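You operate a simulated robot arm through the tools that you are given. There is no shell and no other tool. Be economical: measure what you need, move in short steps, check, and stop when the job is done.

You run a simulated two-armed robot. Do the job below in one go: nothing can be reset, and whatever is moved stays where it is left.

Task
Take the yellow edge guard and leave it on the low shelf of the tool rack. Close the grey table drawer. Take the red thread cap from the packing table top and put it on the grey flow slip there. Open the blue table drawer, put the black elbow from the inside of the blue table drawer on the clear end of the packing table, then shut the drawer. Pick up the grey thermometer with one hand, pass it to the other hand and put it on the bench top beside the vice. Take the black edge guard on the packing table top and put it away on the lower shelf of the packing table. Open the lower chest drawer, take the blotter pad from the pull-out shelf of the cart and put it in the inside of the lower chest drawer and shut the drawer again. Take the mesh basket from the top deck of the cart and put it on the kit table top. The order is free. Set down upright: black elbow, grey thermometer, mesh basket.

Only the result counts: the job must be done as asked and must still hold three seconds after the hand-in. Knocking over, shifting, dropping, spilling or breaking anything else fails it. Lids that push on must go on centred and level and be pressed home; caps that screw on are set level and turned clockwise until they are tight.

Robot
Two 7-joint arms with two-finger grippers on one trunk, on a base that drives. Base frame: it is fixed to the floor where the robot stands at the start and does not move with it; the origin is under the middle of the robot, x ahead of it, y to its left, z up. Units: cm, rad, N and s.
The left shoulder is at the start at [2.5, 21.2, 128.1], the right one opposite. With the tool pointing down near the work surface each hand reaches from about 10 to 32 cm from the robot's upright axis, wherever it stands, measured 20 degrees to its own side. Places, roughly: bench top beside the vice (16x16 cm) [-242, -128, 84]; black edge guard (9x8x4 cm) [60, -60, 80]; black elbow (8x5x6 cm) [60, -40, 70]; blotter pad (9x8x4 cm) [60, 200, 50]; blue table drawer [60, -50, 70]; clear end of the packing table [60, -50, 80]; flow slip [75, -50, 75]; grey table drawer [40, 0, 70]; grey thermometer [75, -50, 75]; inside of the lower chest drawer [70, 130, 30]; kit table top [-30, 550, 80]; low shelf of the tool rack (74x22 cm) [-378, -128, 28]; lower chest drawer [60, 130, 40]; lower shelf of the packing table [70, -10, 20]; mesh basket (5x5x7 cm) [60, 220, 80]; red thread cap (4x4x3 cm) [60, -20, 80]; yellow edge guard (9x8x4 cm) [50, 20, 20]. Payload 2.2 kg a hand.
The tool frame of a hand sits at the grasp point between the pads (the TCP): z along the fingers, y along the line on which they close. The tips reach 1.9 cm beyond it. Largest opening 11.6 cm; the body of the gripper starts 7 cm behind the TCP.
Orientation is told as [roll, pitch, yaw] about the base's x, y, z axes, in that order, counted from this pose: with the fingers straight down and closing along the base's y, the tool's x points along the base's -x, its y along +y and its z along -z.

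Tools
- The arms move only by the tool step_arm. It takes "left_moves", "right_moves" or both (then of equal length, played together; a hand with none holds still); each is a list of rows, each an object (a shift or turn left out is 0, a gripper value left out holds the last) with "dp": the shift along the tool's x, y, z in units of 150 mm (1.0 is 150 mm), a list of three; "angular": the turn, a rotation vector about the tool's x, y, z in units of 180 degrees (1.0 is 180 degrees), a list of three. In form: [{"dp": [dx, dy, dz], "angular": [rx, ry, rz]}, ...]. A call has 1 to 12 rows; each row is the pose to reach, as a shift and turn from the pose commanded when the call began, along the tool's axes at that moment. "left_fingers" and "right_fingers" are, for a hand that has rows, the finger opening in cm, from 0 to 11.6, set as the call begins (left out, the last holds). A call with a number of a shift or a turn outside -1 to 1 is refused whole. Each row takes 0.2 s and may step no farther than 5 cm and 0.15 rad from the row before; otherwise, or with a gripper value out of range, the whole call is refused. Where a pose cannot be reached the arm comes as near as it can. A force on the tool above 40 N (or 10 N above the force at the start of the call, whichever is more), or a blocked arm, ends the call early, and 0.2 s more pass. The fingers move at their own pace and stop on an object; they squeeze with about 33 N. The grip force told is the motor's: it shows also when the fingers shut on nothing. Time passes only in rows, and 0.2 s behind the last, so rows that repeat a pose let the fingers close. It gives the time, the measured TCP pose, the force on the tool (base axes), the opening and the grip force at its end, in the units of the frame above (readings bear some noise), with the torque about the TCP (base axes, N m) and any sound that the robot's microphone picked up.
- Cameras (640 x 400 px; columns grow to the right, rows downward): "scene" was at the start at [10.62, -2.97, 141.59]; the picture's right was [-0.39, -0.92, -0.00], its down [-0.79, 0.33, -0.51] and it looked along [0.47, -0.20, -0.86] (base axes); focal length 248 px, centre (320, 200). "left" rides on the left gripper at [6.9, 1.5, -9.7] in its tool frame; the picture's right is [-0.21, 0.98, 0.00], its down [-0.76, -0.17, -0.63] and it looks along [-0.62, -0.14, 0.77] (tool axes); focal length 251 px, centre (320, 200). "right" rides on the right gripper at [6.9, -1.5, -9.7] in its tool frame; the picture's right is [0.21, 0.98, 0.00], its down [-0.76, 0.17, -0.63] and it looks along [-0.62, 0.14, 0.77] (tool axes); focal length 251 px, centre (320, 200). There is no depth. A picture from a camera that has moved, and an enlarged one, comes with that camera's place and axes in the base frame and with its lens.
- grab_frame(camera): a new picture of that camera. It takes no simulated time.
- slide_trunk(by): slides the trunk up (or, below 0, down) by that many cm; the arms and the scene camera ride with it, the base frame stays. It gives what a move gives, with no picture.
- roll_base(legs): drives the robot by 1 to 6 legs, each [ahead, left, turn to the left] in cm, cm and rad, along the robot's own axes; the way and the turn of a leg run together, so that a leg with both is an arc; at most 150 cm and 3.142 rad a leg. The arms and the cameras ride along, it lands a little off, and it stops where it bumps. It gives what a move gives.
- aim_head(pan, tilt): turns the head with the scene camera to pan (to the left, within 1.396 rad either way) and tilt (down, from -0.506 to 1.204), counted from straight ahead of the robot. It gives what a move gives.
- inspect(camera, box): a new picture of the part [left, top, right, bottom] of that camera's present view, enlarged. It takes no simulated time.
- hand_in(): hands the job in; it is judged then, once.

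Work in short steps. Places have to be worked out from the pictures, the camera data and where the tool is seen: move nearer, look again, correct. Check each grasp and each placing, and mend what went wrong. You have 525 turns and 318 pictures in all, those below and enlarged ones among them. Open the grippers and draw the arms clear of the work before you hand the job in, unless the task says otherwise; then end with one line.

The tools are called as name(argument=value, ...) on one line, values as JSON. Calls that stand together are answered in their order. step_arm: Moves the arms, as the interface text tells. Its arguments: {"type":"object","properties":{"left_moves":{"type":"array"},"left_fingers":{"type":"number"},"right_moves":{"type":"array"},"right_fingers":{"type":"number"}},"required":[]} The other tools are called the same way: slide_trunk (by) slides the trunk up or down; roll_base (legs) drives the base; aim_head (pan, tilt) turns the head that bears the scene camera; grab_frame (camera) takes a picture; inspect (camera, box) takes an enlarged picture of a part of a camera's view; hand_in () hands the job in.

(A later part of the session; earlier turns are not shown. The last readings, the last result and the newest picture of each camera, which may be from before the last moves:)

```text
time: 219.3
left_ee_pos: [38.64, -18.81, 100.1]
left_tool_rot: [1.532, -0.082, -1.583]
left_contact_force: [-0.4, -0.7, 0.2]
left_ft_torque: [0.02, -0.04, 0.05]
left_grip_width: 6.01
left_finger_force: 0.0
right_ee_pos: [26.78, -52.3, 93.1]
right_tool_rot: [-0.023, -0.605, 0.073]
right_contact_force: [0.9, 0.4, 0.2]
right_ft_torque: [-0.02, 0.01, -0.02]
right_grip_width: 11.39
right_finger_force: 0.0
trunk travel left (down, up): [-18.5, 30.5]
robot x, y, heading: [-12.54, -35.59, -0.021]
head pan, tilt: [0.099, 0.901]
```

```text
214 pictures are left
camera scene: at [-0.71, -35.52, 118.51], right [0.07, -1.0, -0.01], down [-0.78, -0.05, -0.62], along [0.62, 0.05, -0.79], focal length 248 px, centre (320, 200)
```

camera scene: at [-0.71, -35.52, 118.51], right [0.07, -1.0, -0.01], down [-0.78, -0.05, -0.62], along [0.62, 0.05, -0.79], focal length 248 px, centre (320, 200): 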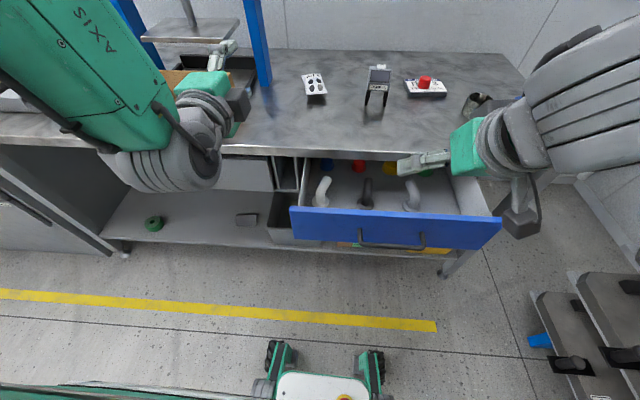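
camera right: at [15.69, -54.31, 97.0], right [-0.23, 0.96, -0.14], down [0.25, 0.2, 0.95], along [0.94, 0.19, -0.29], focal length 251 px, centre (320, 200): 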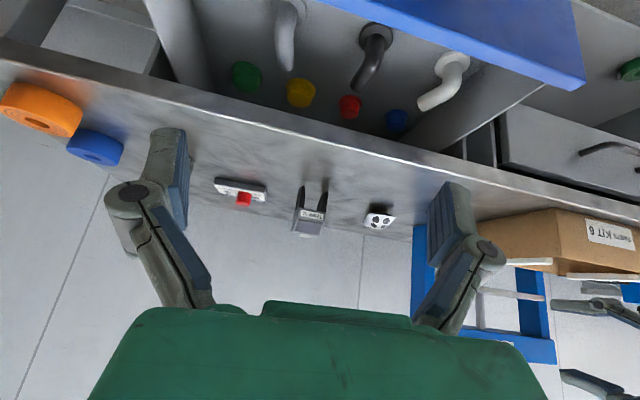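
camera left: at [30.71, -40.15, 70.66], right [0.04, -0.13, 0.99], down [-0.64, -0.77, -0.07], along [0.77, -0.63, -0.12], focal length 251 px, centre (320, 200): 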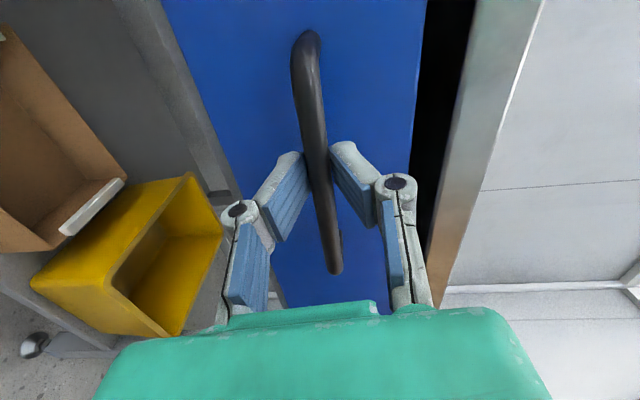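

inspect(camera="scene", box=[290, 140, 450, 240])

inspect(camera="right", box=[220, 0, 480, 160])

```text
4.00 times, centred on (370, 190) of scene
camera zoom: at [-0.71, -35.52, 118.51], right [0.07, -1.0, -0.01], down [-0.78, -0.05, -0.62], along [0.62, 0.05, -0.79], focal length 992 px, centre (120, 240)
```

zoom: 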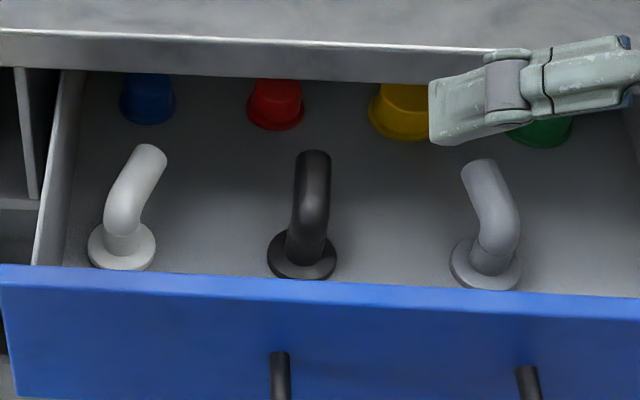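

```text
2.46 times, centred on (350, 80) of right
camera zoom: at [15.69, -54.31, 97.0], right [-0.23, 0.96, -0.14], down [0.25, 0.2, 0.95], along [0.94, 0.19, -0.29], focal length 619 px, centre (246, 495)
```

zoom: 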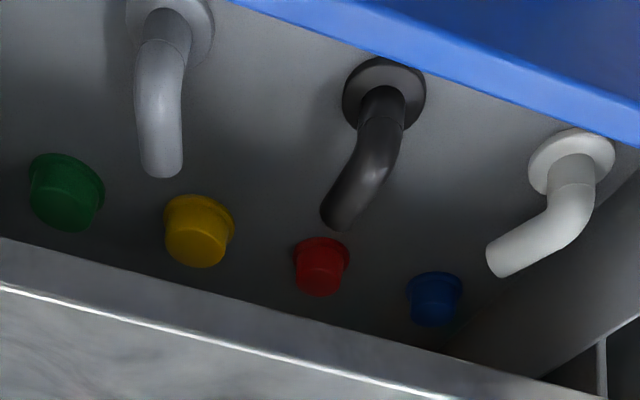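

The black elbow's flange is at (41.2,−44.6), floor z≈64; its arm points away under the table edge. I set the right hand vertical so it can come down on the upright stub.

step_arm(right_moves=[{"angular": [0, 0.04, 0]}, {"angular": [0, 0.08, 0]}, {"angular": [0, 0.12, 0]}, {"angular": [0, 0.16, 0]}, {"angular": [0, 0.192, 0]}, {"angular": [0, 0.192, 0]}], right_fingers=6)

step_arm(right_moves=[{"dp": [-0.2, 0.1, -0.05], "angular": [0, 0, 0.008]}, {"dp": [-0.4, 0.2, -0.1], "angular": [0, 0, 0.016]}, {"dp": [-0.6, 0.3, -0.1], "angular": [0, 0, 0.022]}, {"dp": [-0.8, 0.42, -0.1], "angular": [0, 0, 0.022]}, {"dp": [-0.92, 0.5, -0.1], "angular": [0, 0, 0.022]}, {"dp": [-0.92, 0.5, -0.1], "angular": [0, 0, 0.022]}, {"dp": [-0.92, 0.5, -0.1], "angular": [0, 0, 0.022]}])

grab_frame(camera="right")

grab_frame(camera="scene")

```text
time: 220.8
left_ee_pos: [38.4, -18.4, 100.14]
left_tool_rot: [1.535, -0.086, -1.585]
left_contact_force: [0.8, -0.3, 0.2]
left_ft_torque: [-0.01, 0.0, -0.02]
left_grip_width: 6.01
left_finger_force: 0.0
right_ee_pos: [26.57, -51.92, 93.2]
right_tool_rot: [-0.022, -0.001, 0.059]
right_contact_force: [-1.5, 0.4, -0.7]
right_ft_torque: [0.06, 0.02, -0.02]
right_grip_width: 6.02
right_finger_force: 0.1
trunk travel left (down, up): [-18.5, 30.5]
robot x, y, heading: [-12.35, -35.49, -0.022]
head pan, tilt: [0.099, 0.901]
```

```text
time: 222.3
left_ee_pos: [38.47, -18.19, 99.96]
left_tool_rot: [1.537, -0.091, -1.584]
left_contact_force: [0.2, -0.1, 0.2]
left_ft_torque: [0.0, 0.0, -0.01]
left_grip_width: 5.95
left_finger_force: 0.1
right_ee_pos: [39.73, -43.2, 94.61]
right_tool_rot: [-0.027, -0.005, -0.008]
right_contact_force: [-0.9, 0.4, -0.2]
right_ft_torque: [-0.03, 0.0, 0.0]
right_grip_width: 6.0
right_finger_force: 0.1
trunk travel left (down, up): [-18.5, 30.5]
robot x, y, heading: [-12.51, -35.29, -0.027]
head pan, tilt: [0.099, 0.901]
```

```text
211 pictures are left
camera right: at [32.74, -44.36, 104.22], right [-0.21, 0.98, -0.03], down [0.76, 0.18, 0.63], along [0.62, 0.11, -0.78], focal length 251 px, centre (320, 200)
```

right: 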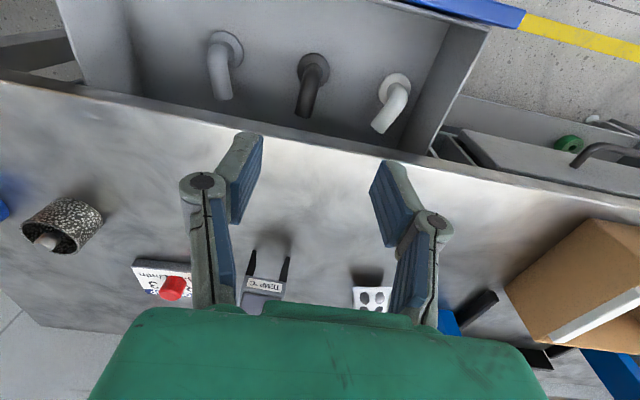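

```text
210 pictures are left
camera scene: at [-0.66, -34.63, 118.51], right [0.07, -1.0, 0.0], down [-0.78, -0.06, -0.62], along [0.62, 0.05, -0.79], focal length 248 px, centre (320, 200)
```

scene: 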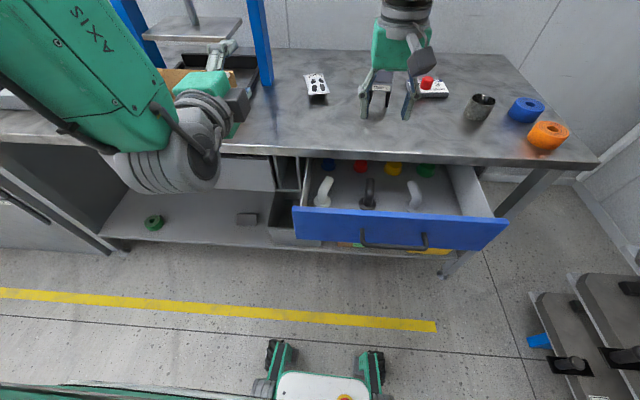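

Elbow refined: stub at (40.8,−44.7). I align and descend 15 cm first.

step_arm(right_moves=[{"dp": [-0.03, -0.05, 0.15]}, {"dp": [-0.06, -0.1, 0.3]}, {"dp": [-0.06, -0.1, 0.5]}, {"dp": [-0.06, -0.1, 0.7]}, {"dp": [-0.06, -0.1, 0.9]}, {"dp": [-0.06, -0.1, 1.0]}, {"dp": [-0.06, -0.1, 1.0]}, {"dp": [-0.06, -0.1, 1.0]}])

grab_frame(camera="right")

inspect(camera="scene", box=[290, 120, 450, 220])

```text
time: 224.2
left_ee_pos: [38.41, -18.15, 100.02]
left_tool_rot: [1.536, -0.092, -1.584]
left_contact_force: [0.2, 0.1, -0.2]
left_ft_torque: [-0.03, 0.01, 0.01]
left_grip_width: 5.99
left_finger_force: 0.0
right_ee_pos: [40.8, -45.18, 79.64]
right_tool_rot: [-0.027, -0.005, -0.008]
right_contact_force: [0.7, -0.1, -0.7]
right_ft_torque: [0.0, 0.0, 0.03]
right_grip_width: 5.98
right_finger_force: 0.1
trunk travel left (down, up): [-18.5, 30.5]
robot x, y, heading: [-12.51, -35.02, -0.027]
head pan, tilt: [0.099, 0.901]
```

```text
209 pictures are left
camera right: at [33.83, -46.35, 89.27], right [-0.21, 0.98, -0.03], down [0.76, 0.18, 0.63], along [0.62, 0.11, -0.78], focal length 251 px, centre (320, 200)
```

right: 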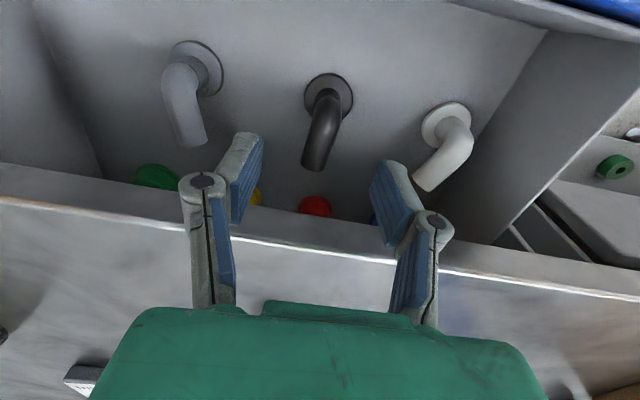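

```text
4.00 times, centred on (370, 170) of scene
camera zoom: at [-0.64, -34.66, 118.51], right [0.07, -1.0, 0.0], down [-0.78, -0.06, -0.62], along [0.62, 0.05, -0.79], focal length 992 px, centre (120, 320)
```

zoom: 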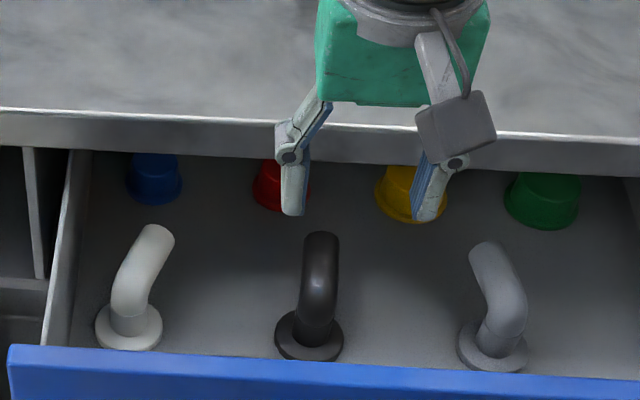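

Aligned. I descend slowly to z≈68.8, watching for contact.

step_arm(right_moves=[{"dp": [0, 0.02, 0.12]}, {"dp": [0, 0.02, 0.24]}, {"dp": [0, 0.02, 0.36]}, {"dp": [0, 0.02, 0.48]}, {"dp": [0, 0.02, 0.6]}, {"dp": [0, 0.02, 0.68]}, {"dp": [0, 0.02, 0.72]}, {"dp": [0, 0.02, 0.72]}])

grab_frame(camera="right")

inspect(camera="scene", box=[290, 120, 450, 220])

```text
time: 225.4
left_ee_pos: [38.13, -17.97, 100.33]
left_tool_rot: [1.539, -0.091, -1.586]
left_contact_force: [0.2, -0.1, -0.4]
left_ft_torque: [0.03, -0.01, 0.01]
left_grip_width: 6.01
left_finger_force: 0.1
right_ee_pos: [41.47, -44.83, 71.87]
right_tool_rot: [-0.023, -0.03, -0.01]
right_contact_force: [-16.9, -1.7, 28.2]
right_ft_torque: [0.6, -2.35, 0.23]
right_grip_width: 6.01
right_finger_force: 0.1
trunk travel left (down, up): [-18.5, 30.5]
robot x, y, heading: [-12.72, -35.19, -0.031]
head pan, tilt: [0.099, 0.901]
stopped in row 6 (right hand): the force on the tool passed its limit at 51 N (the readings are from after the stop); the commanded pose is now the measured one
```

```text
207 pictures are left
camera right: at [34.24, -46.08, 81.27], right [-0.2, 0.98, -0.03], down [0.74, 0.17, 0.65], along [0.64, 0.11, -0.76], focal length 251 px, centre (320, 200)
```

right: 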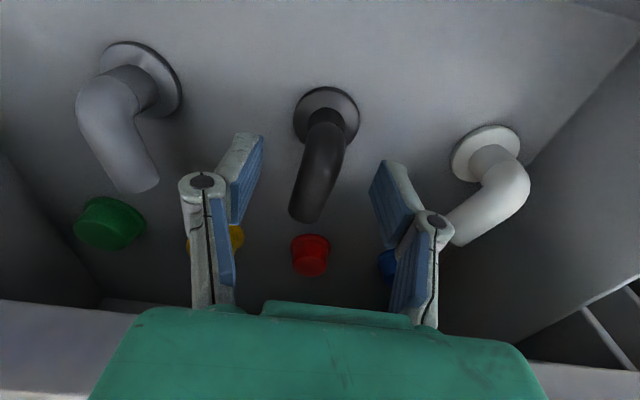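

```text
4.00 times, centred on (370, 170) of scene
camera zoom: at [-1.02, -34.65, 118.59], right [0.07, -1.0, 0.0], down [-0.78, -0.06, -0.62], along [0.62, 0.05, -0.78], focal length 992 px, centre (120, 320)
```

zoom: 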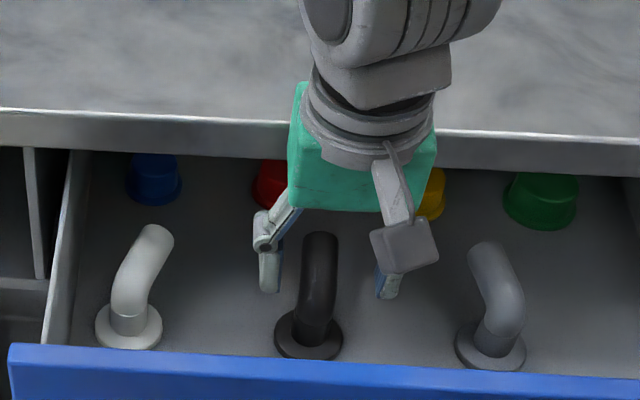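

The palm met the table edge: the drawer must come out farther. I lift the hand; then I'll hook the closed fingers behind the drawer front and pull it out more.

step_arm(right_moves=[{"dp": [0.03, 0, -0.1]}, {"dp": [0.08, 0, -0.25]}, {"dp": [0.15, -0.05, -0.4]}, {"dp": [0.25, -0.15, -0.55]}, {"dp": [0.3, -0.28, -0.6]}, {"dp": [0.33, -0.36, -0.6]}, {"dp": [0.33, -0.36, -0.6]}], right_fingers=0)

grab_frame(camera="right")

```text
time: 227.0
left_ee_pos: [38.17, -18.23, 100.21]
left_tool_rot: [1.539, -0.088, -1.585]
left_contact_force: [-1.1, 0.4, -0.8]
left_ft_torque: [-0.05, 0.02, 0.01]
left_grip_width: 6.01
left_finger_force: 0.1
right_ee_pos: [36.44, -50.18, 80.32]
right_tool_rot: [-0.022, -0.026, -0.011]
right_contact_force: [0.2, -0.3, -0.2]
right_ft_torque: [-0.03, 0.0, 0.03]
right_grip_width: 0.0
right_finger_force: 27.7
trunk travel left (down, up): [-18.5, 30.5]
robot x, y, heading: [-12.43, -35.42, -0.021]
head pan, tilt: [0.099, 0.901]
```

```text
205 pictures are left
camera right: at [29.19, -51.34, 89.94], right [-0.2, 0.98, -0.03], down [0.74, 0.17, 0.65], along [0.64, 0.11, -0.76], focal length 251 px, centre (320, 200)
```

right: 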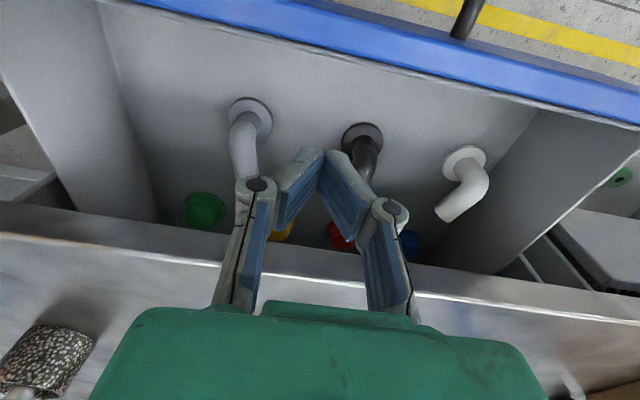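

Midway between two elbows and behind the front panel. I lower the closed fingers to z≈71.8 and drag toward the robot.

step_arm(right_moves=[{"dp": [0, -0.03, 0.15]}, {"dp": [0, -0.03, 0.3]}, {"dp": [0, -0.03, 0.45]}, {"dp": [0, -0.03, 0.57]}, {"dp": [0, -0.03, 0.57]}])

step_arm(right_moves=[{"dp": [0.08, 0, 0]}, {"dp": [0.16, 0, 0]}, {"dp": [0.24, 0, 0]}, {"dp": [0.32, 0, 0]}, {"dp": [0.4, 0, 0]}, {"dp": [0.48, 0, 0]}, {"dp": [0.56, 0, 0]}, {"dp": [0.64, 0, 0]}, {"dp": [0.72, 0, 0]}, {"dp": [0.8, 0, 0]}])

grab_frame(camera="scene")

```text
time: 228.2
left_ee_pos: [38.27, -18.14, 100.11]
left_tool_rot: [1.537, -0.091, -1.586]
left_contact_force: [0.8, -0.4, 0.9]
left_ft_torque: [0.0, -0.04, -0.01]
left_grip_width: 5.99
left_finger_force: 0.0
right_ee_pos: [36.65, -50.98, 71.92]
right_tool_rot: [-0.024, -0.023, -0.011]
right_contact_force: [-0.2, 0.0, -0.5]
right_ft_torque: [0.01, -0.01, 0.02]
right_grip_width: 0.02
right_finger_force: 28.5
trunk travel left (down, up): [-18.5, 30.5]
robot x, y, heading: [-12.49, -35.14, -0.023]
head pan, tilt: [0.099, 0.901]
```

```text
time: 230.4
left_ee_pos: [38.13, -18.25, 100.1]
left_tool_rot: [1.54, -0.092, -1.584]
left_contact_force: [0.1, 0.9, 0.5]
left_ft_torque: [0.01, 0.04, 0.0]
left_grip_width: 6.0
left_finger_force: 0.0
right_ee_pos: [24.52, -50.73, 71.76]
right_tool_rot: [-0.023, -0.025, -0.01]
right_contact_force: [-0.1, -0.4, -0.1]
right_ft_torque: [-0.03, 0.03, 0.02]
right_grip_width: 0.01
right_finger_force: 28.8
trunk travel left (down, up): [-18.5, 30.5]
robot x, y, heading: [-12.66, -34.72, -0.021]
head pan, tilt: [0.099, 0.901]
```

```text
204 pictures are left
camera scene: at [-0.66, -34.67, 118.52], right [0.07, -1.0, 0.0], down [-0.78, -0.06, -0.62], along [0.62, 0.05, -0.79], focal length 248 px, centre (320, 200)
```

scene: 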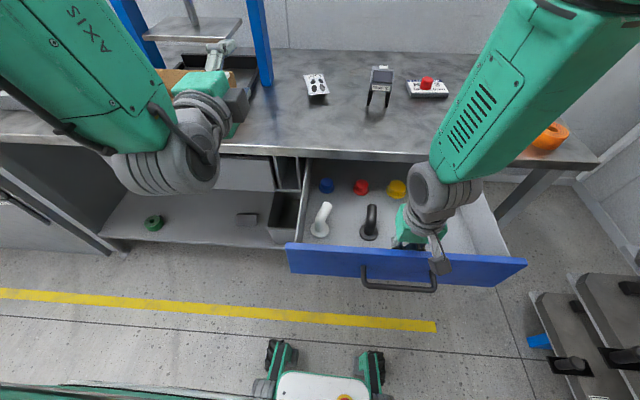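

The drawer slid out about 10 cm more. I lift the hand clear and look again.

step_arm(right_moves=[{"dp": [-0.05, 0, 0]}, {"dp": [-0.05, 0, -0.2]}, {"dp": [-0.05, 0, -0.4]}, {"dp": [-0.05, 0.05, -0.6]}, {"dp": [-0.1, 0.15, -0.8]}, {"dp": [-0.2, 0.3, -0.9]}, {"dp": [-0.35, 0.38, -0.9]}, {"dp": [-0.42, 0.38, -0.9]}, {"dp": [-0.42, 0.38, -0.9]}], right_fingers=6)

grab_frame(camera="right")

inspect(camera="scene", box=[290, 140, 450, 240])

```text
time: 232.4
left_ee_pos: [38.2, -18.09, 100.16]
left_tool_rot: [1.539, -0.092, -1.584]
left_contact_force: [0.2, 0.4, 1.4]
left_ft_torque: [0.03, 0.01, 0.01]
left_grip_width: 6.01
left_finger_force: 0.1
right_ee_pos: [30.7, -44.67, 85.3]
right_tool_rot: [-0.019, -0.028, -0.013]
right_contact_force: [-0.1, -0.2, -0.3]
right_ft_torque: [0.02, -0.01, 0.03]
right_grip_width: 6.0
right_finger_force: 0.0
trunk travel left (down, up): [-18.5, 30.5]
robot x, y, heading: [-12.39, -35.23, -0.025]
head pan, tilt: [0.099, 0.901]
```

```text
203 pictures are left
camera right: at [23.48, -45.79, 94.81], right [-0.2, 0.98, -0.02], down [0.74, 0.17, 0.65], along [0.64, 0.11, -0.76], focal length 251 px, centre (320, 200)
```

right: 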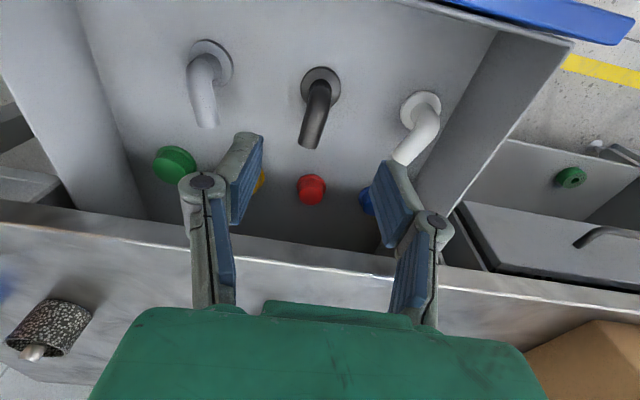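

```text
4.00 times, centred on (370, 190) of scene
camera zoom: at [-0.64, -34.65, 118.51], right [0.07, -1.0, 0.0], down [-0.78, -0.06, -0.62], along [0.62, 0.05, -0.79], focal length 992 px, centre (120, 240)
```

zoom: 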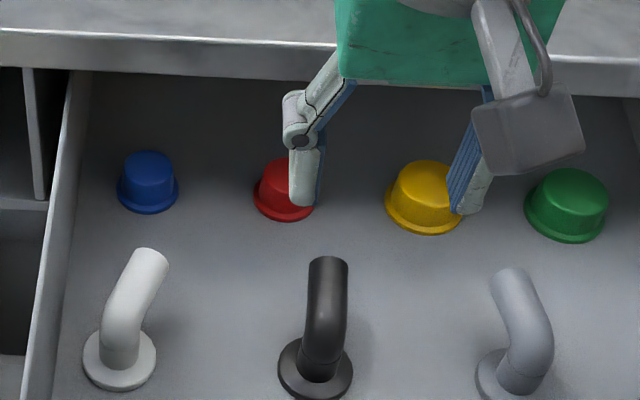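

Elbow stub now at (32.3,−44.7), clear of the table edge. I descend to z≈68.5.

step_arm(right_moves=[{"dp": [-0.06, 0, 0.15]}, {"dp": [-0.127, -0.01, 0.3]}, {"dp": [-0.127, -0.01, 0.45]}, {"dp": [-0.127, -0.01, 0.6]}, {"dp": [-0.127, -0.01, 0.67]}, {"dp": [-0.127, -0.01, 0.67]}])

grab_frame(camera="right")

```text
time: 233.8
left_ee_pos: [38.22, -18.11, 100.09]
left_tool_rot: [1.537, -0.092, -1.584]
left_contact_force: [-1.0, -0.7, 0.5]
left_ft_torque: [0.01, -0.02, 0.0]
left_grip_width: 5.98
left_finger_force: 0.1
right_ee_pos: [33.32, -45.57, 75.87]
right_tool_rot: [0.01, -0.022, -0.045]
right_contact_force: [-0.5, -0.5, 0.2]
right_ft_torque: [0.02, -0.01, -0.02]
right_grip_width: 6.0
right_finger_force: 0.0
trunk travel left (down, up): [-18.5, 30.5]
robot x, y, heading: [-12.55, -35.43, -0.02]
head pan, tilt: [0.099, 0.901]
```

```text
201 pictures are left
camera right: at [26.1, -46.8, 85.3], right [-0.17, 0.99, 0.01], down [0.75, 0.13, 0.65], along [0.64, 0.12, -0.76], focal length 251 px, centre (320, 200)
```

right: 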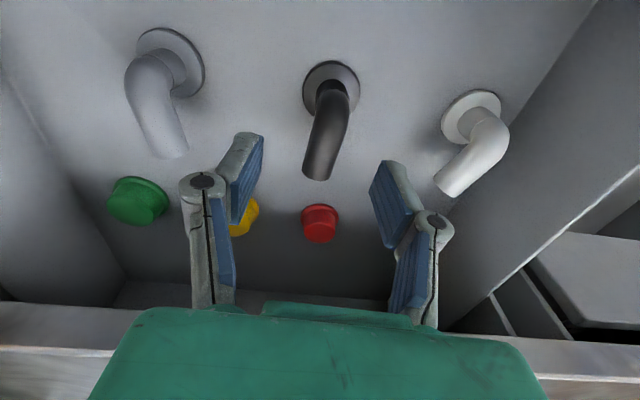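

Small correction and the final descent.

step_arm(right_moves=[{"dp": [0.047, 0.05, 0.1]}, {"dp": [0.047, 0.05, 0.2]}, {"dp": [0.047, 0.05, 0.3]}, {"dp": [0.047, 0.05, 0.4]}, {"dp": [0.047, 0.05, 0.48]}, {"dp": [0.047, 0.05, 0.48]}])

grab_frame(camera="right")

```text
time: 235.2
left_ee_pos: [38.26, -18.1, 100.15]
left_tool_rot: [1.539, -0.092, -1.585]
left_contact_force: [-0.1, -0.3, 0.5]
left_ft_torque: [0.03, -0.01, -0.01]
left_grip_width: 6.01
left_finger_force: 0.1
right_ee_pos: [32.57, -44.95, 68.24]
right_tool_rot: [-0.012, -0.023, -0.029]
right_contact_force: [0.1, -0.2, 0.1]
right_ft_torque: [0.04, 0.02, -0.01]
right_grip_width: 5.99
right_finger_force: 0.1
trunk travel left (down, up): [-18.5, 30.5]
robot x, y, heading: [-12.56, -34.96, -0.025]
head pan, tilt: [0.099, 0.901]
```

```text
200 pictures are left
camera right: at [25.38, -46.1, 77.61], right [-0.19, 0.98, -0.02], down [0.75, 0.15, 0.65], along [0.64, 0.11, -0.76], focal length 251 px, centre (320, 200)
```

right: 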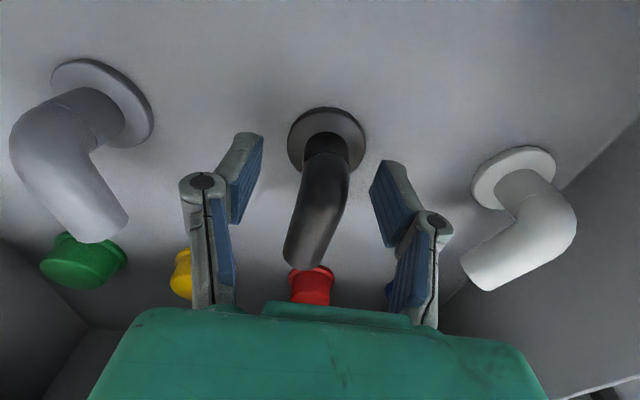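

The elbow's bend is at the grasp point; closing.

step_arm(right_moves=[{"dp": [0, 0, 0]}, {"dp": [0, 0, 0]}, {"dp": [0, 0, 0]}], right_fingers=0)

step_arm(right_moves=[{"dp": [0, 0, -0.1]}, {"dp": [0, 0, -0.25]}, {"dp": [0, 0, -0.4]}, {"dp": [0, 0, -0.6]}, {"dp": [0, 0, -0.8]}, {"dp": [0, 0, -1]}, {"dp": [0, 0, -1]}])

grab_frame(camera="right")

```text
time: 236.0
left_ee_pos: [38.32, -18.1, 100.18]
left_tool_rot: [1.538, -0.092, -1.585]
left_contact_force: [-0.2, 0.1, 0.0]
left_ft_torque: [0.01, -0.02, 0.0]
left_grip_width: 5.99
left_finger_force: 0.1
right_ee_pos: [32.67, -44.98, 68.12]
right_tool_rot: [-0.013, -0.023, -0.027]
right_contact_force: [1.1, 0.2, 4.0]
right_ft_torque: [-0.02, -0.12, -0.01]
right_grip_width: 2.49
right_finger_force: 33.0
trunk travel left (down, up): [-18.5, 30.5]
robot x, y, heading: [-12.18, -35.68, -0.02]
head pan, tilt: [0.099, 0.901]
```

```text
time: 237.6
left_ee_pos: [38.33, -18.03, 100.04]
left_tool_rot: [1.538, -0.091, -1.586]
left_contact_force: [0.6, 0.7, -0.5]
left_ft_torque: [0.0, 0.0, -0.05]
left_grip_width: 6.0
left_finger_force: 0.1
right_ee_pos: [32.22, -44.48, 83.22]
right_tool_rot: [-0.01, -0.022, -0.019]
right_contact_force: [1.0, -0.6, 0.2]
right_ft_torque: [-0.01, 0.03, -0.03]
right_grip_width: 2.44
right_finger_force: 32.9
trunk travel left (down, up): [-18.5, 30.5]
robot x, y, heading: [-12.22, -35.21, -0.023]
head pan, tilt: [0.099, 0.901]
```

```text
199 pictures are left
camera right: at [24.92, -45.59, 92.63], right [-0.19, 0.98, -0.01], down [0.75, 0.16, 0.65], along [0.64, 0.12, -0.76], focal length 251 px, centre (320, 200)
```

right: 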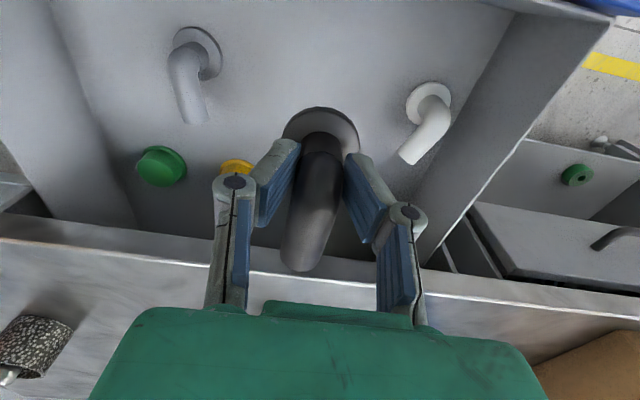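

Elbow held. I raise a little more and carry it over the table toward (54,−53), checking reach.

step_arm(right_moves=[{"dp": [0, 0, -0.15]}, {"dp": [0, 0, -0.3]}, {"dp": [0, 0, -0.5]}, {"dp": [-0.15, -0.06, -0.5]}, {"dp": [-0.3, -0.12, -0.5]}, {"dp": [-0.45, -0.18, -0.5]}, {"dp": [-0.6, -0.24, -0.5]}, {"dp": [-0.75, -0.3, -0.5]}, {"dp": [-0.9, -0.36, -0.5]}, {"dp": [-1, -0.4, -0.5]}, {"dp": [-1, -0.4, -0.5]}])

step_arm(right_moves=[{"dp": [-0.1, -0.04, 0]}, {"dp": [-0.2, -0.08, 0]}, {"dp": [-0.3, -0.12, 0]}, {"dp": [-0.4, -0.16, 0]}, {"dp": [-0.5, -0.18, 0]}, {"dp": [-0.5, -0.18, 0]}, {"dp": [-0.5, -0.18, 0]}, {"dp": [-0.5, -0.18, 0]}])

grab_frame(camera="scene")

grab_frame(camera="right")

```text
time: 240.0
left_ee_pos: [38.19, -18.22, 100.22]
left_tool_rot: [1.539, -0.091, -1.585]
left_contact_force: [0.8, 0.3, -0.5]
left_ft_torque: [-0.01, -0.04, 0.01]
left_grip_width: 6.03
left_finger_force: 0.0
right_ee_pos: [46.73, -50.07, 91.05]
right_tool_rot: [-0.024, -0.024, -0.01]
right_contact_force: [-0.2, -0.7, 0.2]
right_ft_torque: [-0.02, 0.01, 0.0]
right_grip_width: 2.48
right_finger_force: 32.8
trunk travel left (down, up): [-18.5, 30.5]
robot x, y, heading: [-12.63, -35.15, -0.025]
head pan, tilt: [0.099, 0.901]
```

```text
time: 241.8
left_ee_pos: [38.22, -18.16, 100.21]
left_tool_rot: [1.536, -0.09, -1.585]
left_contact_force: [0.3, -0.2, -0.4]
left_ft_torque: [-0.02, 0.01, 0.0]
left_grip_width: 6.01
left_finger_force: 0.0
right_ee_pos: [54.05, -52.89, 91.24]
right_tool_rot: [-0.022, -0.023, -0.01]
right_contact_force: [-0.4, -0.6, -0.6]
right_ft_torque: [0.01, 0.0, -0.02]
right_grip_width: 2.46
right_finger_force: 32.6
trunk travel left (down, up): [-18.5, 30.5]
robot x, y, heading: [-12.44, -35.3, -0.025]
head pan, tilt: [0.099, 0.901]
```

```text
198 pictures are left
camera scene: at [-0.52, -34.73, 118.5], right [0.07, -1.0, 0.0], down [-0.78, -0.06, -0.62], along [0.62, 0.05, -0.79], focal length 248 px, centre (320, 200)
```

scene: 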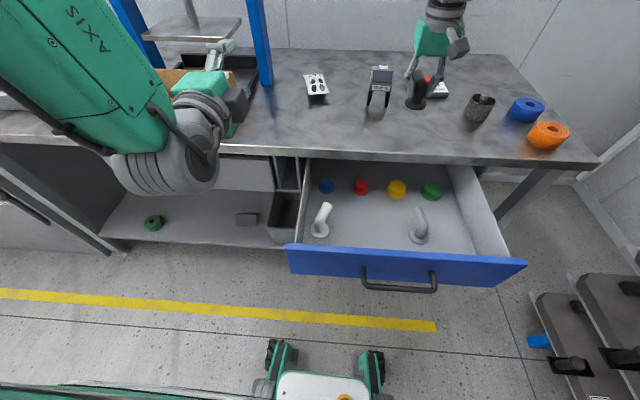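

```text
197 pictures are left
camera right: at [46.87, -54.02, 100.72], right [-0.2, 0.98, -0.03], down [0.74, 0.17, 0.65], along [0.64, 0.11, -0.76], focal length 251 px, centre (320, 200)
```

right: 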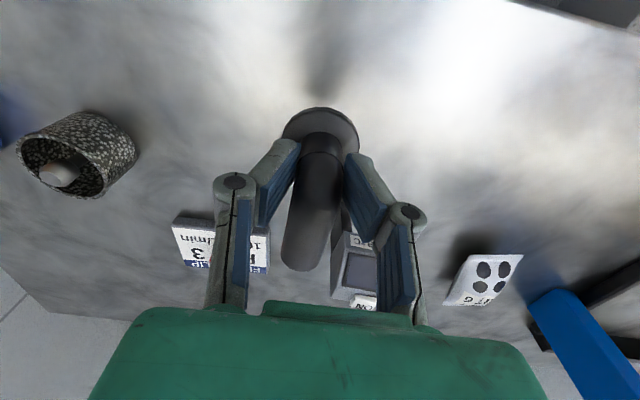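

Reached (54,−53). I lower 6 cm and then feel for the table.

step_arm(right_moves=[{"dp": [0, 0, 0.1]}, {"dp": [0, 0, 0.2]}, {"dp": [0, 0, 0.3]}, {"dp": [0, 0, 0.4]}, {"dp": [0, 0, 0.44]}, {"dp": [0, 0, 0.44]}])

step_arm(right_moves=[{"dp": [0, 0, 0.02]}, {"dp": [0, 0, 0.04]}, {"dp": [0, 0, 0.04]}])

```text
time: 243.2
left_ee_pos: [38.23, -18.18, 100.32]
left_tool_rot: [1.536, -0.089, -1.583]
left_contact_force: [-1.1, -0.6, 0.0]
left_ft_torque: [0.02, 0.03, -0.01]
left_grip_width: 6.01
left_finger_force: 0.0
right_ee_pos: [54.19, -53.12, 84.45]
right_tool_rot: [-0.023, -0.024, -0.01]
right_contact_force: [-0.1, -0.1, 0.2]
right_ft_torque: [0.02, 0.01, 0.01]
right_grip_width: 2.47
right_finger_force: 32.5
trunk travel left (down, up): [-18.5, 30.5]
robot x, y, heading: [-12.5, -35.16, -0.025]
head pan, tilt: [0.099, 0.901]
```

```text
time: 244.0
left_ee_pos: [38.08, -18.12, 100.35]
left_tool_rot: [1.54, -0.09, -1.586]
left_contact_force: [0.2, -0.3, 0.8]
left_ft_torque: [0.04, -0.01, -0.01]
left_grip_width: 6.01
left_finger_force: 0.1
right_ee_pos: [54.18, -53.16, 84.38]
right_tool_rot: [-0.023, -0.034, -0.011]
right_contact_force: [-1.3, -2.5, 28.1]
right_ft_torque: [-0.02, 0.23, 0.01]
right_grip_width: 2.43
right_finger_force: 32.9
trunk travel left (down, up): [-18.5, 30.5]
robot x, y, heading: [-12.5, -35.34, -0.025]
head pan, tilt: [0.099, 0.901]
```

Contact (28 N). I ease, open moderately, and rise straight up.

step_arm(right_moves=[{"dp": [0, 0, -0.02]}, {"dp": [0, 0, -0.02]}])

step_arm(right_moves=[{"dp": [0, 0, 0]}, {"dp": [0, 0, 0]}, {"dp": [0, 0, -0.12]}, {"dp": [0, 0, -0.3]}, {"dp": [0, 0, -0.5]}, {"dp": [0, 0, -0.75]}, {"dp": [0, 0, -1]}, {"dp": [0, 0, -1]}], right_fingers=6)

grab_frame(camera="right")

```text
time: 244.6
left_ee_pos: [38.13, -18.1, 100.13]
left_tool_rot: [1.54, -0.09, -1.584]
left_contact_force: [-0.1, 0.1, -0.4]
left_ft_torque: [0.01, -0.01, -0.01]
left_grip_width: 6.0
left_finger_force: 0.1
right_ee_pos: [54.22, -53.18, 84.4]
right_tool_rot: [-0.022, -0.027, -0.011]
right_contact_force: [5.7, -2.3, 23.0]
right_ft_torque: [-0.03, -0.23, -0.02]
right_grip_width: 2.49
right_finger_force: 33.5
trunk travel left (down, up): [-18.5, 30.5]
robot x, y, heading: [-12.77, -35.2, -0.021]
head pan, tilt: [0.099, 0.901]
```

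```text
time: 246.4
left_ee_pos: [38.13, -18.13, 100.07]
left_tool_rot: [1.537, -0.089, -1.585]
left_contact_force: [-0.1, -0.1, -0.9]
left_ft_torque: [-0.02, 0.03, 0.02]
left_grip_width: 5.98
left_finger_force: 0.1
right_ee_pos: [53.95, -52.98, 99.13]
right_tool_rot: [-0.023, -0.024, -0.011]
right_contact_force: [0.2, -0.3, 0.0]
right_ft_torque: [0.0, 0.03, -0.03]
right_grip_width: 5.99
right_finger_force: 0.1
trunk travel left (down, up): [-18.5, 30.5]
robot x, y, heading: [-12.22, -35.28, -0.023]
head pan, tilt: [0.099, 0.901]
```

```text
196 pictures are left
camera right: at [46.72, -54.1, 108.55], right [-0.2, 0.98, -0.03], down [0.74, 0.17, 0.65], along [0.64, 0.11, -0.76], focal length 251 px, centre (320, 200)
```

right: 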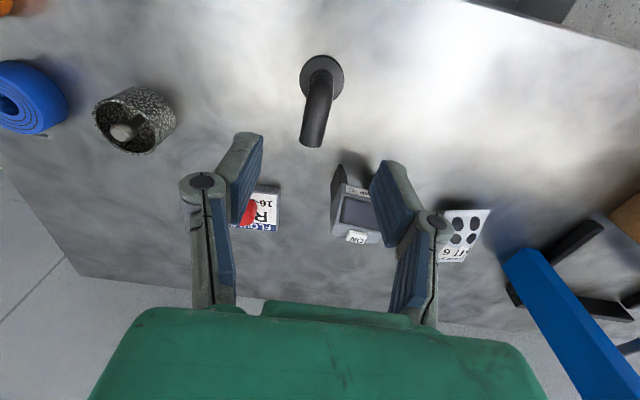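

Elbow stands upright on the table. To shut the drawer I back the base off 30 cm and lower the left hand in front of it.

step_arm(right_moves=[{"dp": [0.15, -0.1, -0.15]}, {"dp": [0.3, -0.25, -0.3]}, {"dp": [0.45, -0.4, -0.4]}, {"dp": [0.6, -0.55, -0.4]}, {"dp": [0.6, -0.55, -0.4]}], right_fingers=0)

roll_base(legs=[[-32, 0, 0.02]])

step_arm(left_moves=[{"dp": [-0.2, -0.16, 0]}, {"dp": [-0.4, -0.32, 0]}, {"dp": [-0.6, -0.48, 0]}, {"dp": [-0.8, -0.65, 0]}, {"dp": [-0.95, -0.8, 0]}, {"dp": [-1, -1, 0]}, {"dp": [-1, -1, 0]}], left_fingers=0)

grab_frame(camera="scene")

```text
time: 247.6
left_ee_pos: [38.28, -18.29, 100.16]
left_tool_rot: [1.538, -0.089, -1.584]
left_contact_force: [0.8, 0.5, 0.3]
left_ft_torque: [0.0, 0.02, -0.05]
left_grip_width: 6.0
left_finger_force: 0.0
right_ee_pos: [44.54, -61.21, 105.35]
right_tool_rot: [-0.022, -0.022, -0.011]
right_contact_force: [-0.4, 0.2, 0.5]
right_ft_torque: [-0.02, 0.03, 0.0]
right_grip_width: 0.02
right_finger_force: 28.6
trunk travel left (down, up): [-18.5, 30.5]
robot x, y, heading: [-12.41, -35.28, -0.021]
head pan, tilt: [0.099, 0.901]
```

```text
time: 249.7
left_ee_pos: [6.58, -16.45, 100.29]
left_tool_rot: [1.538, -0.09, -1.558]
left_contact_force: [-0.8, -0.6, -0.2]
left_ft_torque: [-0.01, -0.02, 0.02]
left_grip_width: 6.01
left_finger_force: 0.0
right_ee_pos: [14.09, -59.29, 105.4]
right_tool_rot: [-0.023, -0.025, 0.015]
right_contact_force: [-0.3, 0.5, 0.2]
right_ft_torque: [-0.03, -0.04, 0.0]
right_grip_width: 0.0
right_finger_force: 28.6
trunk travel left (down, up): [-18.5, 30.5]
robot x, y, heading: [-43.81, -34.62, -0.003]
head pan, tilt: [0.099, 0.901]
```

```text
time: 251.3
left_ee_pos: [6.43, -32.25, 87.12]
left_tool_rot: [1.54, -0.101, -1.539]
left_contact_force: [0.5, 0.3, 0.3]
left_ft_torque: [0.0, 0.01, -0.02]
left_grip_width: 0.0
left_finger_force: 28.8
right_ee_pos: [13.72, -59.45, 105.67]
right_tool_rot: [-0.022, -0.027, 0.016]
right_contact_force: [0.3, 0.8, 0.7]
right_ft_torque: [-0.01, 0.0, -0.03]
right_grip_width: 0.02
right_finger_force: 28.8
trunk travel left (down, up): [-18.5, 30.5]
robot x, y, heading: [-42.98, -35.1, 0.004]
head pan, tilt: [0.099, 0.901]
```

```text
195 pictures are left
camera scene: at [-31.82, -34.26, 118.52], right [0.1, -0.99, 0.0], down [-0.78, -0.08, -0.62], along [0.62, 0.06, -0.79], focal length 248 px, centre (320, 200)
```

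scene: 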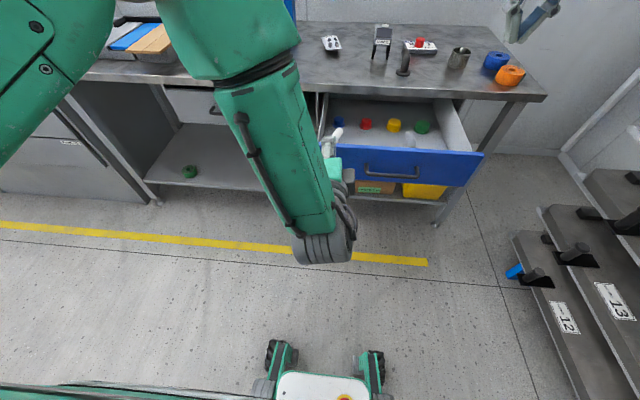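

I lower further to the handle's height and over toward the drawer's middle.

step_arm(left_moves=[{"dp": [-0.15, -0.17, 0]}, {"dp": [-0.3, -0.34, 0]}, {"dp": [-0.45, -0.5, 0]}, {"dp": [-0.6, -0.67, 0]}, {"dp": [-0.75, -0.84, 0]}, {"dp": [-0.87, -1, 0]}, {"dp": [-0.87, -1, 0]}])

grab_frame(camera="left")

grab_frame(camera="scene")

```text
time: 252.9
left_ee_pos: [6.48, -45.35, 74.37]
left_tool_rot: [1.537, -0.089, -1.559]
left_contact_force: [0.4, 0.4, -0.4]
left_ft_torque: [-0.02, 0.03, -0.02]
left_grip_width: 0.0
left_finger_force: 29.0
left hand out of reach, approached as far as the arm can: row 6, 7
right_ee_pos: [13.73, -59.43, 105.68]
right_tool_rot: [-0.02, -0.029, 0.016]
right_contact_force: [0.0, 0.1, 0.4]
right_ft_torque: [0.0, -0.03, -0.01]
right_grip_width: 0.0
right_finger_force: 28.2
trunk travel left (down, up): [-18.5, 30.5]
robot x, y, heading: [-43.75, -35.12, 0.001]
head pan, tilt: [0.099, 0.901]
```

```text
194 pictures are left
camera left: at [-3.22, -38.23, 75.55], right [0.03, -0.13, 0.99], down [-0.63, -0.77, -0.08], along [0.78, -0.62, -0.11], focal length 251 px, centre (320, 200)
```

left: 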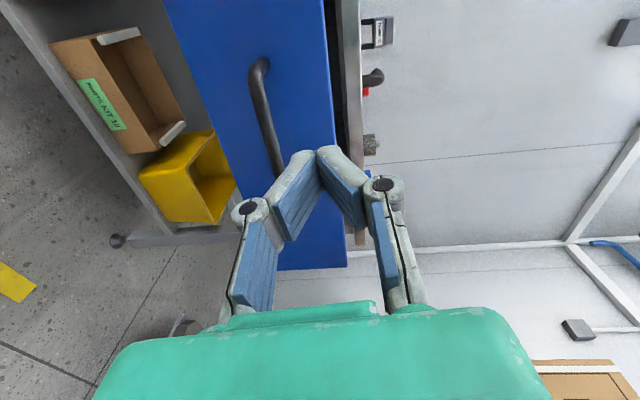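

```text
193 pictures are left
camera scene: at [-31.77, -34.28, 118.51], right [0.1, -0.99, 0.0], down [-0.78, -0.08, -0.62], along [0.61, 0.06, -0.79], focal length 248 px, centre (320, 200)
```

scene: 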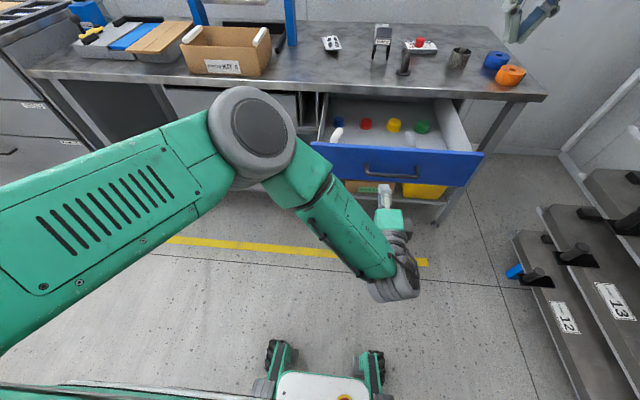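

I lower the trunk 4.5 cm to bring the fingers to the handle's height, then push by driving forward.

slide_trunk(by=-4.5)

roll_base(legs=[[26, 0, 0]])

grab_frame(camera="scene")

```text
time: 253.8
left_ee_pos: [6.35, -45.3, 70.0]
left_tool_rot: [1.539, -0.089, -1.559]
left_contact_force: [0.1, 0.8, 0.1]
left_ft_torque: [0.0, 0.0, 0.0]
left_grip_width: 0.0
left_finger_force: 28.6
right_ee_pos: [13.84, -59.45, 101.2]
right_tool_rot: [-0.021, -0.028, 0.016]
right_contact_force: [0.0, -0.1, -0.1]
right_ft_torque: [-0.01, 0.02, 0.03]
right_grip_width: 0.0
right_finger_force: 28.0
trunk travel left (down, up): [-14.0, 35.0]
robot x, y, heading: [-43.86, -34.74, 0.002]
head pan, tilt: [0.099, 0.901]
```

```text
time: 255.7
left_ee_pos: [32.63, -45.04, 69.93]
left_tool_rot: [1.536, -0.09, -1.554]
left_contact_force: [-0.4, 0.3, -0.8]
left_ft_torque: [-0.03, -0.02, 0.02]
left_grip_width: 0.0
left_finger_force: 28.7
right_ee_pos: [40.1, -59.1, 101.04]
right_tool_rot: [-0.021, -0.025, 0.018]
right_contact_force: [0.9, -0.5, 0.4]
right_ft_torque: [-0.03, -0.01, 0.02]
right_grip_width: 0.0
right_finger_force: 28.4
trunk travel left (down, up): [-14.0, 35.0]
robot x, y, heading: [-17.41, -34.73, 0.007]
head pan, tilt: [0.099, 0.901]
```

```text
192 pictures are left
camera scene: at [-5.55, -34.18, 113.99], right [0.1, -0.99, 0.0], down [-0.78, -0.08, -0.62], along [0.61, 0.07, -0.79], focal length 248 px, centre (320, 200)
```

scene: 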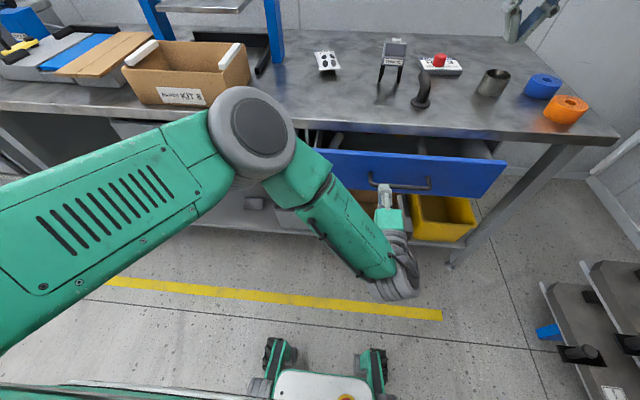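

The drawer is going in. I finish the push with the arm in small steps.

step_arm(left_moves=[{"dp": [0, 0.0, 0.1]}, {"dp": [0, 0.005, 0.2]}, {"dp": [0, 0.01, 0.3]}, {"dp": [0, 0.015, 0.4]}, {"dp": [0, 0.02, 0.5]}, {"dp": [0, 0.025, 0.6]}, {"dp": [0, 0.025, 0.7]}])

grab_frame(camera="scene")

```text
time: 256.9
left_ee_pos: [39.04, -44.81, 70.19]
left_tool_rot: [1.543, -0.091, -1.556]
left_contact_force: [0.1, 0.7, -0.2]
left_ft_torque: [0.0, -0.02, -0.02]
left_grip_width: 0.0
left_finger_force: 28.6
right_ee_pos: [39.31, -58.81, 101.39]
right_tool_rot: [-0.024, -0.033, 0.02]
right_contact_force: [0.3, -0.7, -0.5]
right_ft_torque: [-0.03, 0.01, 0.02]
right_grip_width: 0.01
right_finger_force: 28.7
trunk travel left (down, up): [-14.0, 35.0]
robot x, y, heading: [-17.34, -34.93, 0.008]
head pan, tilt: [0.099, 0.901]
stopped in row 5 (left hand): the force on the tool passed its limit at 48 N (the readings are from after the stop); the commanded pose is now the measured one
```

```text
191 pictures are left
camera scene: at [-5.7, -33.99, 114.01], right [0.1, -0.99, 0.0], down [-0.78, -0.08, -0.62], along [0.61, 0.07, -0.79], focal length 248 px, centre (320, 200)
```

scene: 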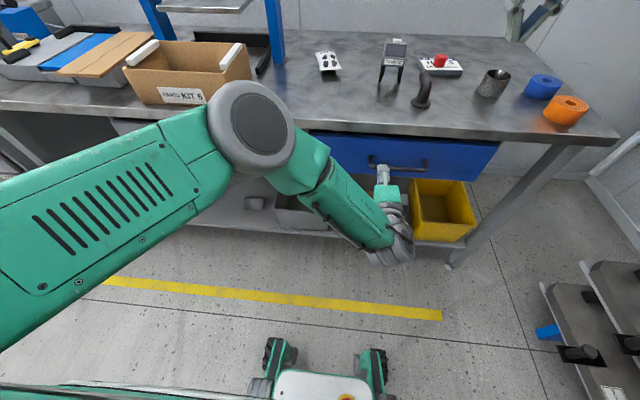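

The blue drawer is shut. Now the thermometer: I look at its shape closely.

inspect(camera="scene", box=[345, 20, 473, 100])

grab_frame(camera="right")

```text
5.00 times, centred on (409, 60) of scene
camera zoom: at [-5.7, -33.99, 114.01], right [0.1, -0.99, 0.0], down [-0.78, -0.08, -0.62], along [0.61, 0.07, -0.79], focal length 1240 px, centre (-125, 900)
```

zoom: 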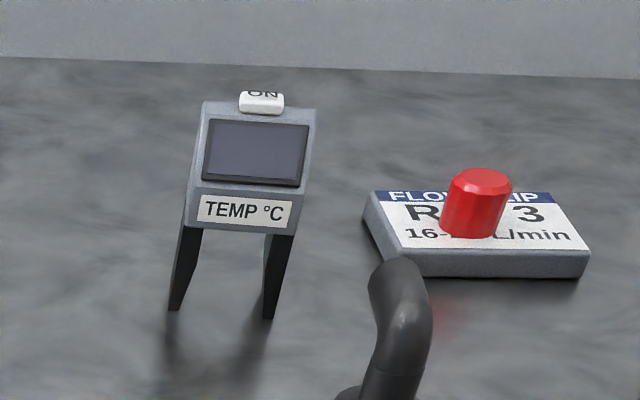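

```text
189 pictures are left
camera right: at [32.12, -60.21, 110.79], right [-0.23, 0.97, -0.03], down [0.73, 0.2, 0.65], along [0.64, 0.13, -0.76], focal length 251 px, centre (320, 200)
```

right: 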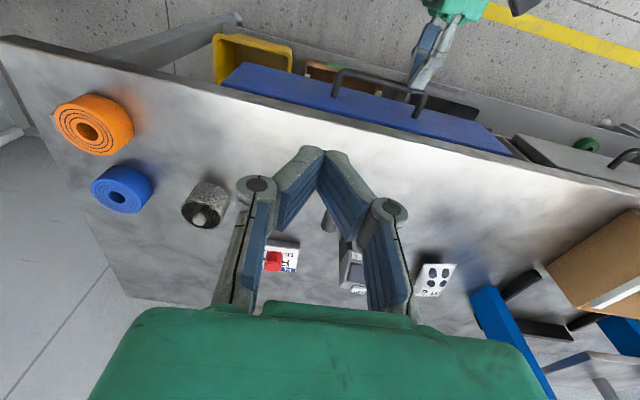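

Plan: the left hand (leaning 45°, low on the legs) picks up the thermometer, the vertical right hand takes it by its head. I back off, raise the trunk and turn the left hand.

roll_base(legs=[[-28, 0, 0]])

slide_trunk(by=12)

step_arm(left_moves=[{"dp": [0.05, 0.1, 0], "angular": [0, 0, -0.045]}, {"dp": [0.1, 0.2, 0], "angular": [0, 0, -0.09]}, {"dp": [0.15, 0.3, 0], "angular": [0, 0, -0.135]}, {"dp": [0.2, 0.4, 0], "angular": [0, 0, -0.18]}, {"dp": [0.25, 0.5, 0], "angular": [0, 0, -0.225]}, {"dp": [0.3, 0.6, 0], "angular": [0, 0, -0.27]}, {"dp": [0.35, 0.7, 0], "angular": [0, 0, -0.315]}, {"dp": [0.4, 0.8, 0], "angular": [0, 0, -0.36]}, {"dp": [0.45, 0.9, 0], "angular": [0, 0, -0.405]}, {"dp": [0.5, 1, 0], "angular": [0, 0, -0.45]}, {"dp": [0.5, 1, 0], "angular": [0, 0, -0.49]}, {"dp": [0.5, 1, 0], "angular": [0, 0, -0.49]}])

grab_frame(camera="scene")

```text
time: 258.8
left_ee_pos: [10.81, -45.0, 70.11]
left_tool_rot: [1.542, -0.088, -1.555]
left_contact_force: [0.8, -0.2, -0.6]
left_ft_torque: [0.0, 0.0, 0.02]
left_grip_width: 0.0
left_finger_force: 28.4
right_ee_pos: [11.25, -59.2, 101.46]
right_tool_rot: [-0.023, -0.032, 0.02]
right_contact_force: [0.1, -0.6, 0.4]
right_ft_torque: [0.0, 0.02, -0.03]
right_grip_width: 0.01
right_finger_force: 28.3
trunk travel left (down, up): [-14.0, 35.0]
robot x, y, heading: [-45.71, -34.96, 0.002]
head pan, tilt: [0.099, 0.901]
```

```text
time: 260.3
left_ee_pos: [10.63, -45.02, 82.19]
left_tool_rot: [1.543, -0.09, -1.555]
left_contact_force: [-0.8, -0.8, -0.5]
left_ft_torque: [0.01, -0.04, 0.01]
left_grip_width: 0.01
left_finger_force: 28.7
right_ee_pos: [11.04, -59.01, 113.57]
right_tool_rot: [-0.022, -0.034, 0.023]
right_contact_force: [0.4, -0.7, -0.3]
right_ft_torque: [0.04, 0.0, -0.04]
right_grip_width: 0.0
right_finger_force: 29.0
trunk travel left (down, up): [-26.0, 23.0]
robot x, y, heading: [-45.75, -35.0, 0.006]
head pan, tilt: [0.099, 0.901]
```

```text
time: 262.9
left_ee_pos: [10.93, -36.2, 96.66]
left_tool_rot: [-1.164, -1.504, 1.179]
left_contact_force: [-0.1, -0.7, 0.5]
left_ft_torque: [0.01, 0.0, 0.02]
left_grip_width: 0.0
left_finger_force: 28.1
right_ee_pos: [10.96, -58.95, 113.77]
right_tool_rot: [-0.022, -0.035, 0.02]
right_contact_force: [0.5, -0.3, 0.8]
right_ft_torque: [0.01, -0.02, -0.04]
right_grip_width: 0.0
right_finger_force: 29.0
trunk travel left (down, up): [-26.0, 23.0]
robot x, y, heading: [-45.38, -35.24, 0.008]
head pan, tilt: [0.099, 0.901]
```

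```text
188 pictures are left
camera scene: at [-33.71, -34.27, 126.01], right [0.11, -0.99, 0.0], down [-0.78, -0.08, -0.62], along [0.61, 0.07, -0.79], focal length 248 px, centre (320, 200)
```

scene: 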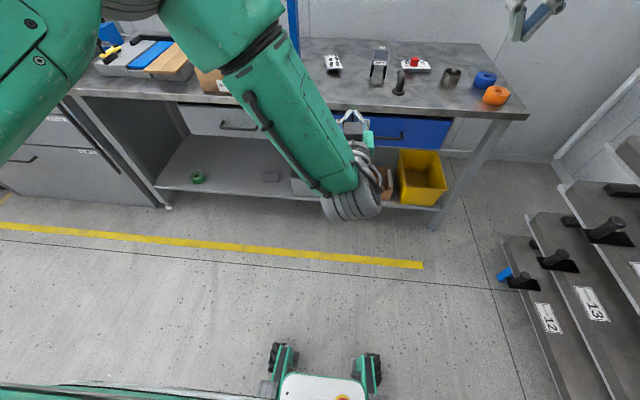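

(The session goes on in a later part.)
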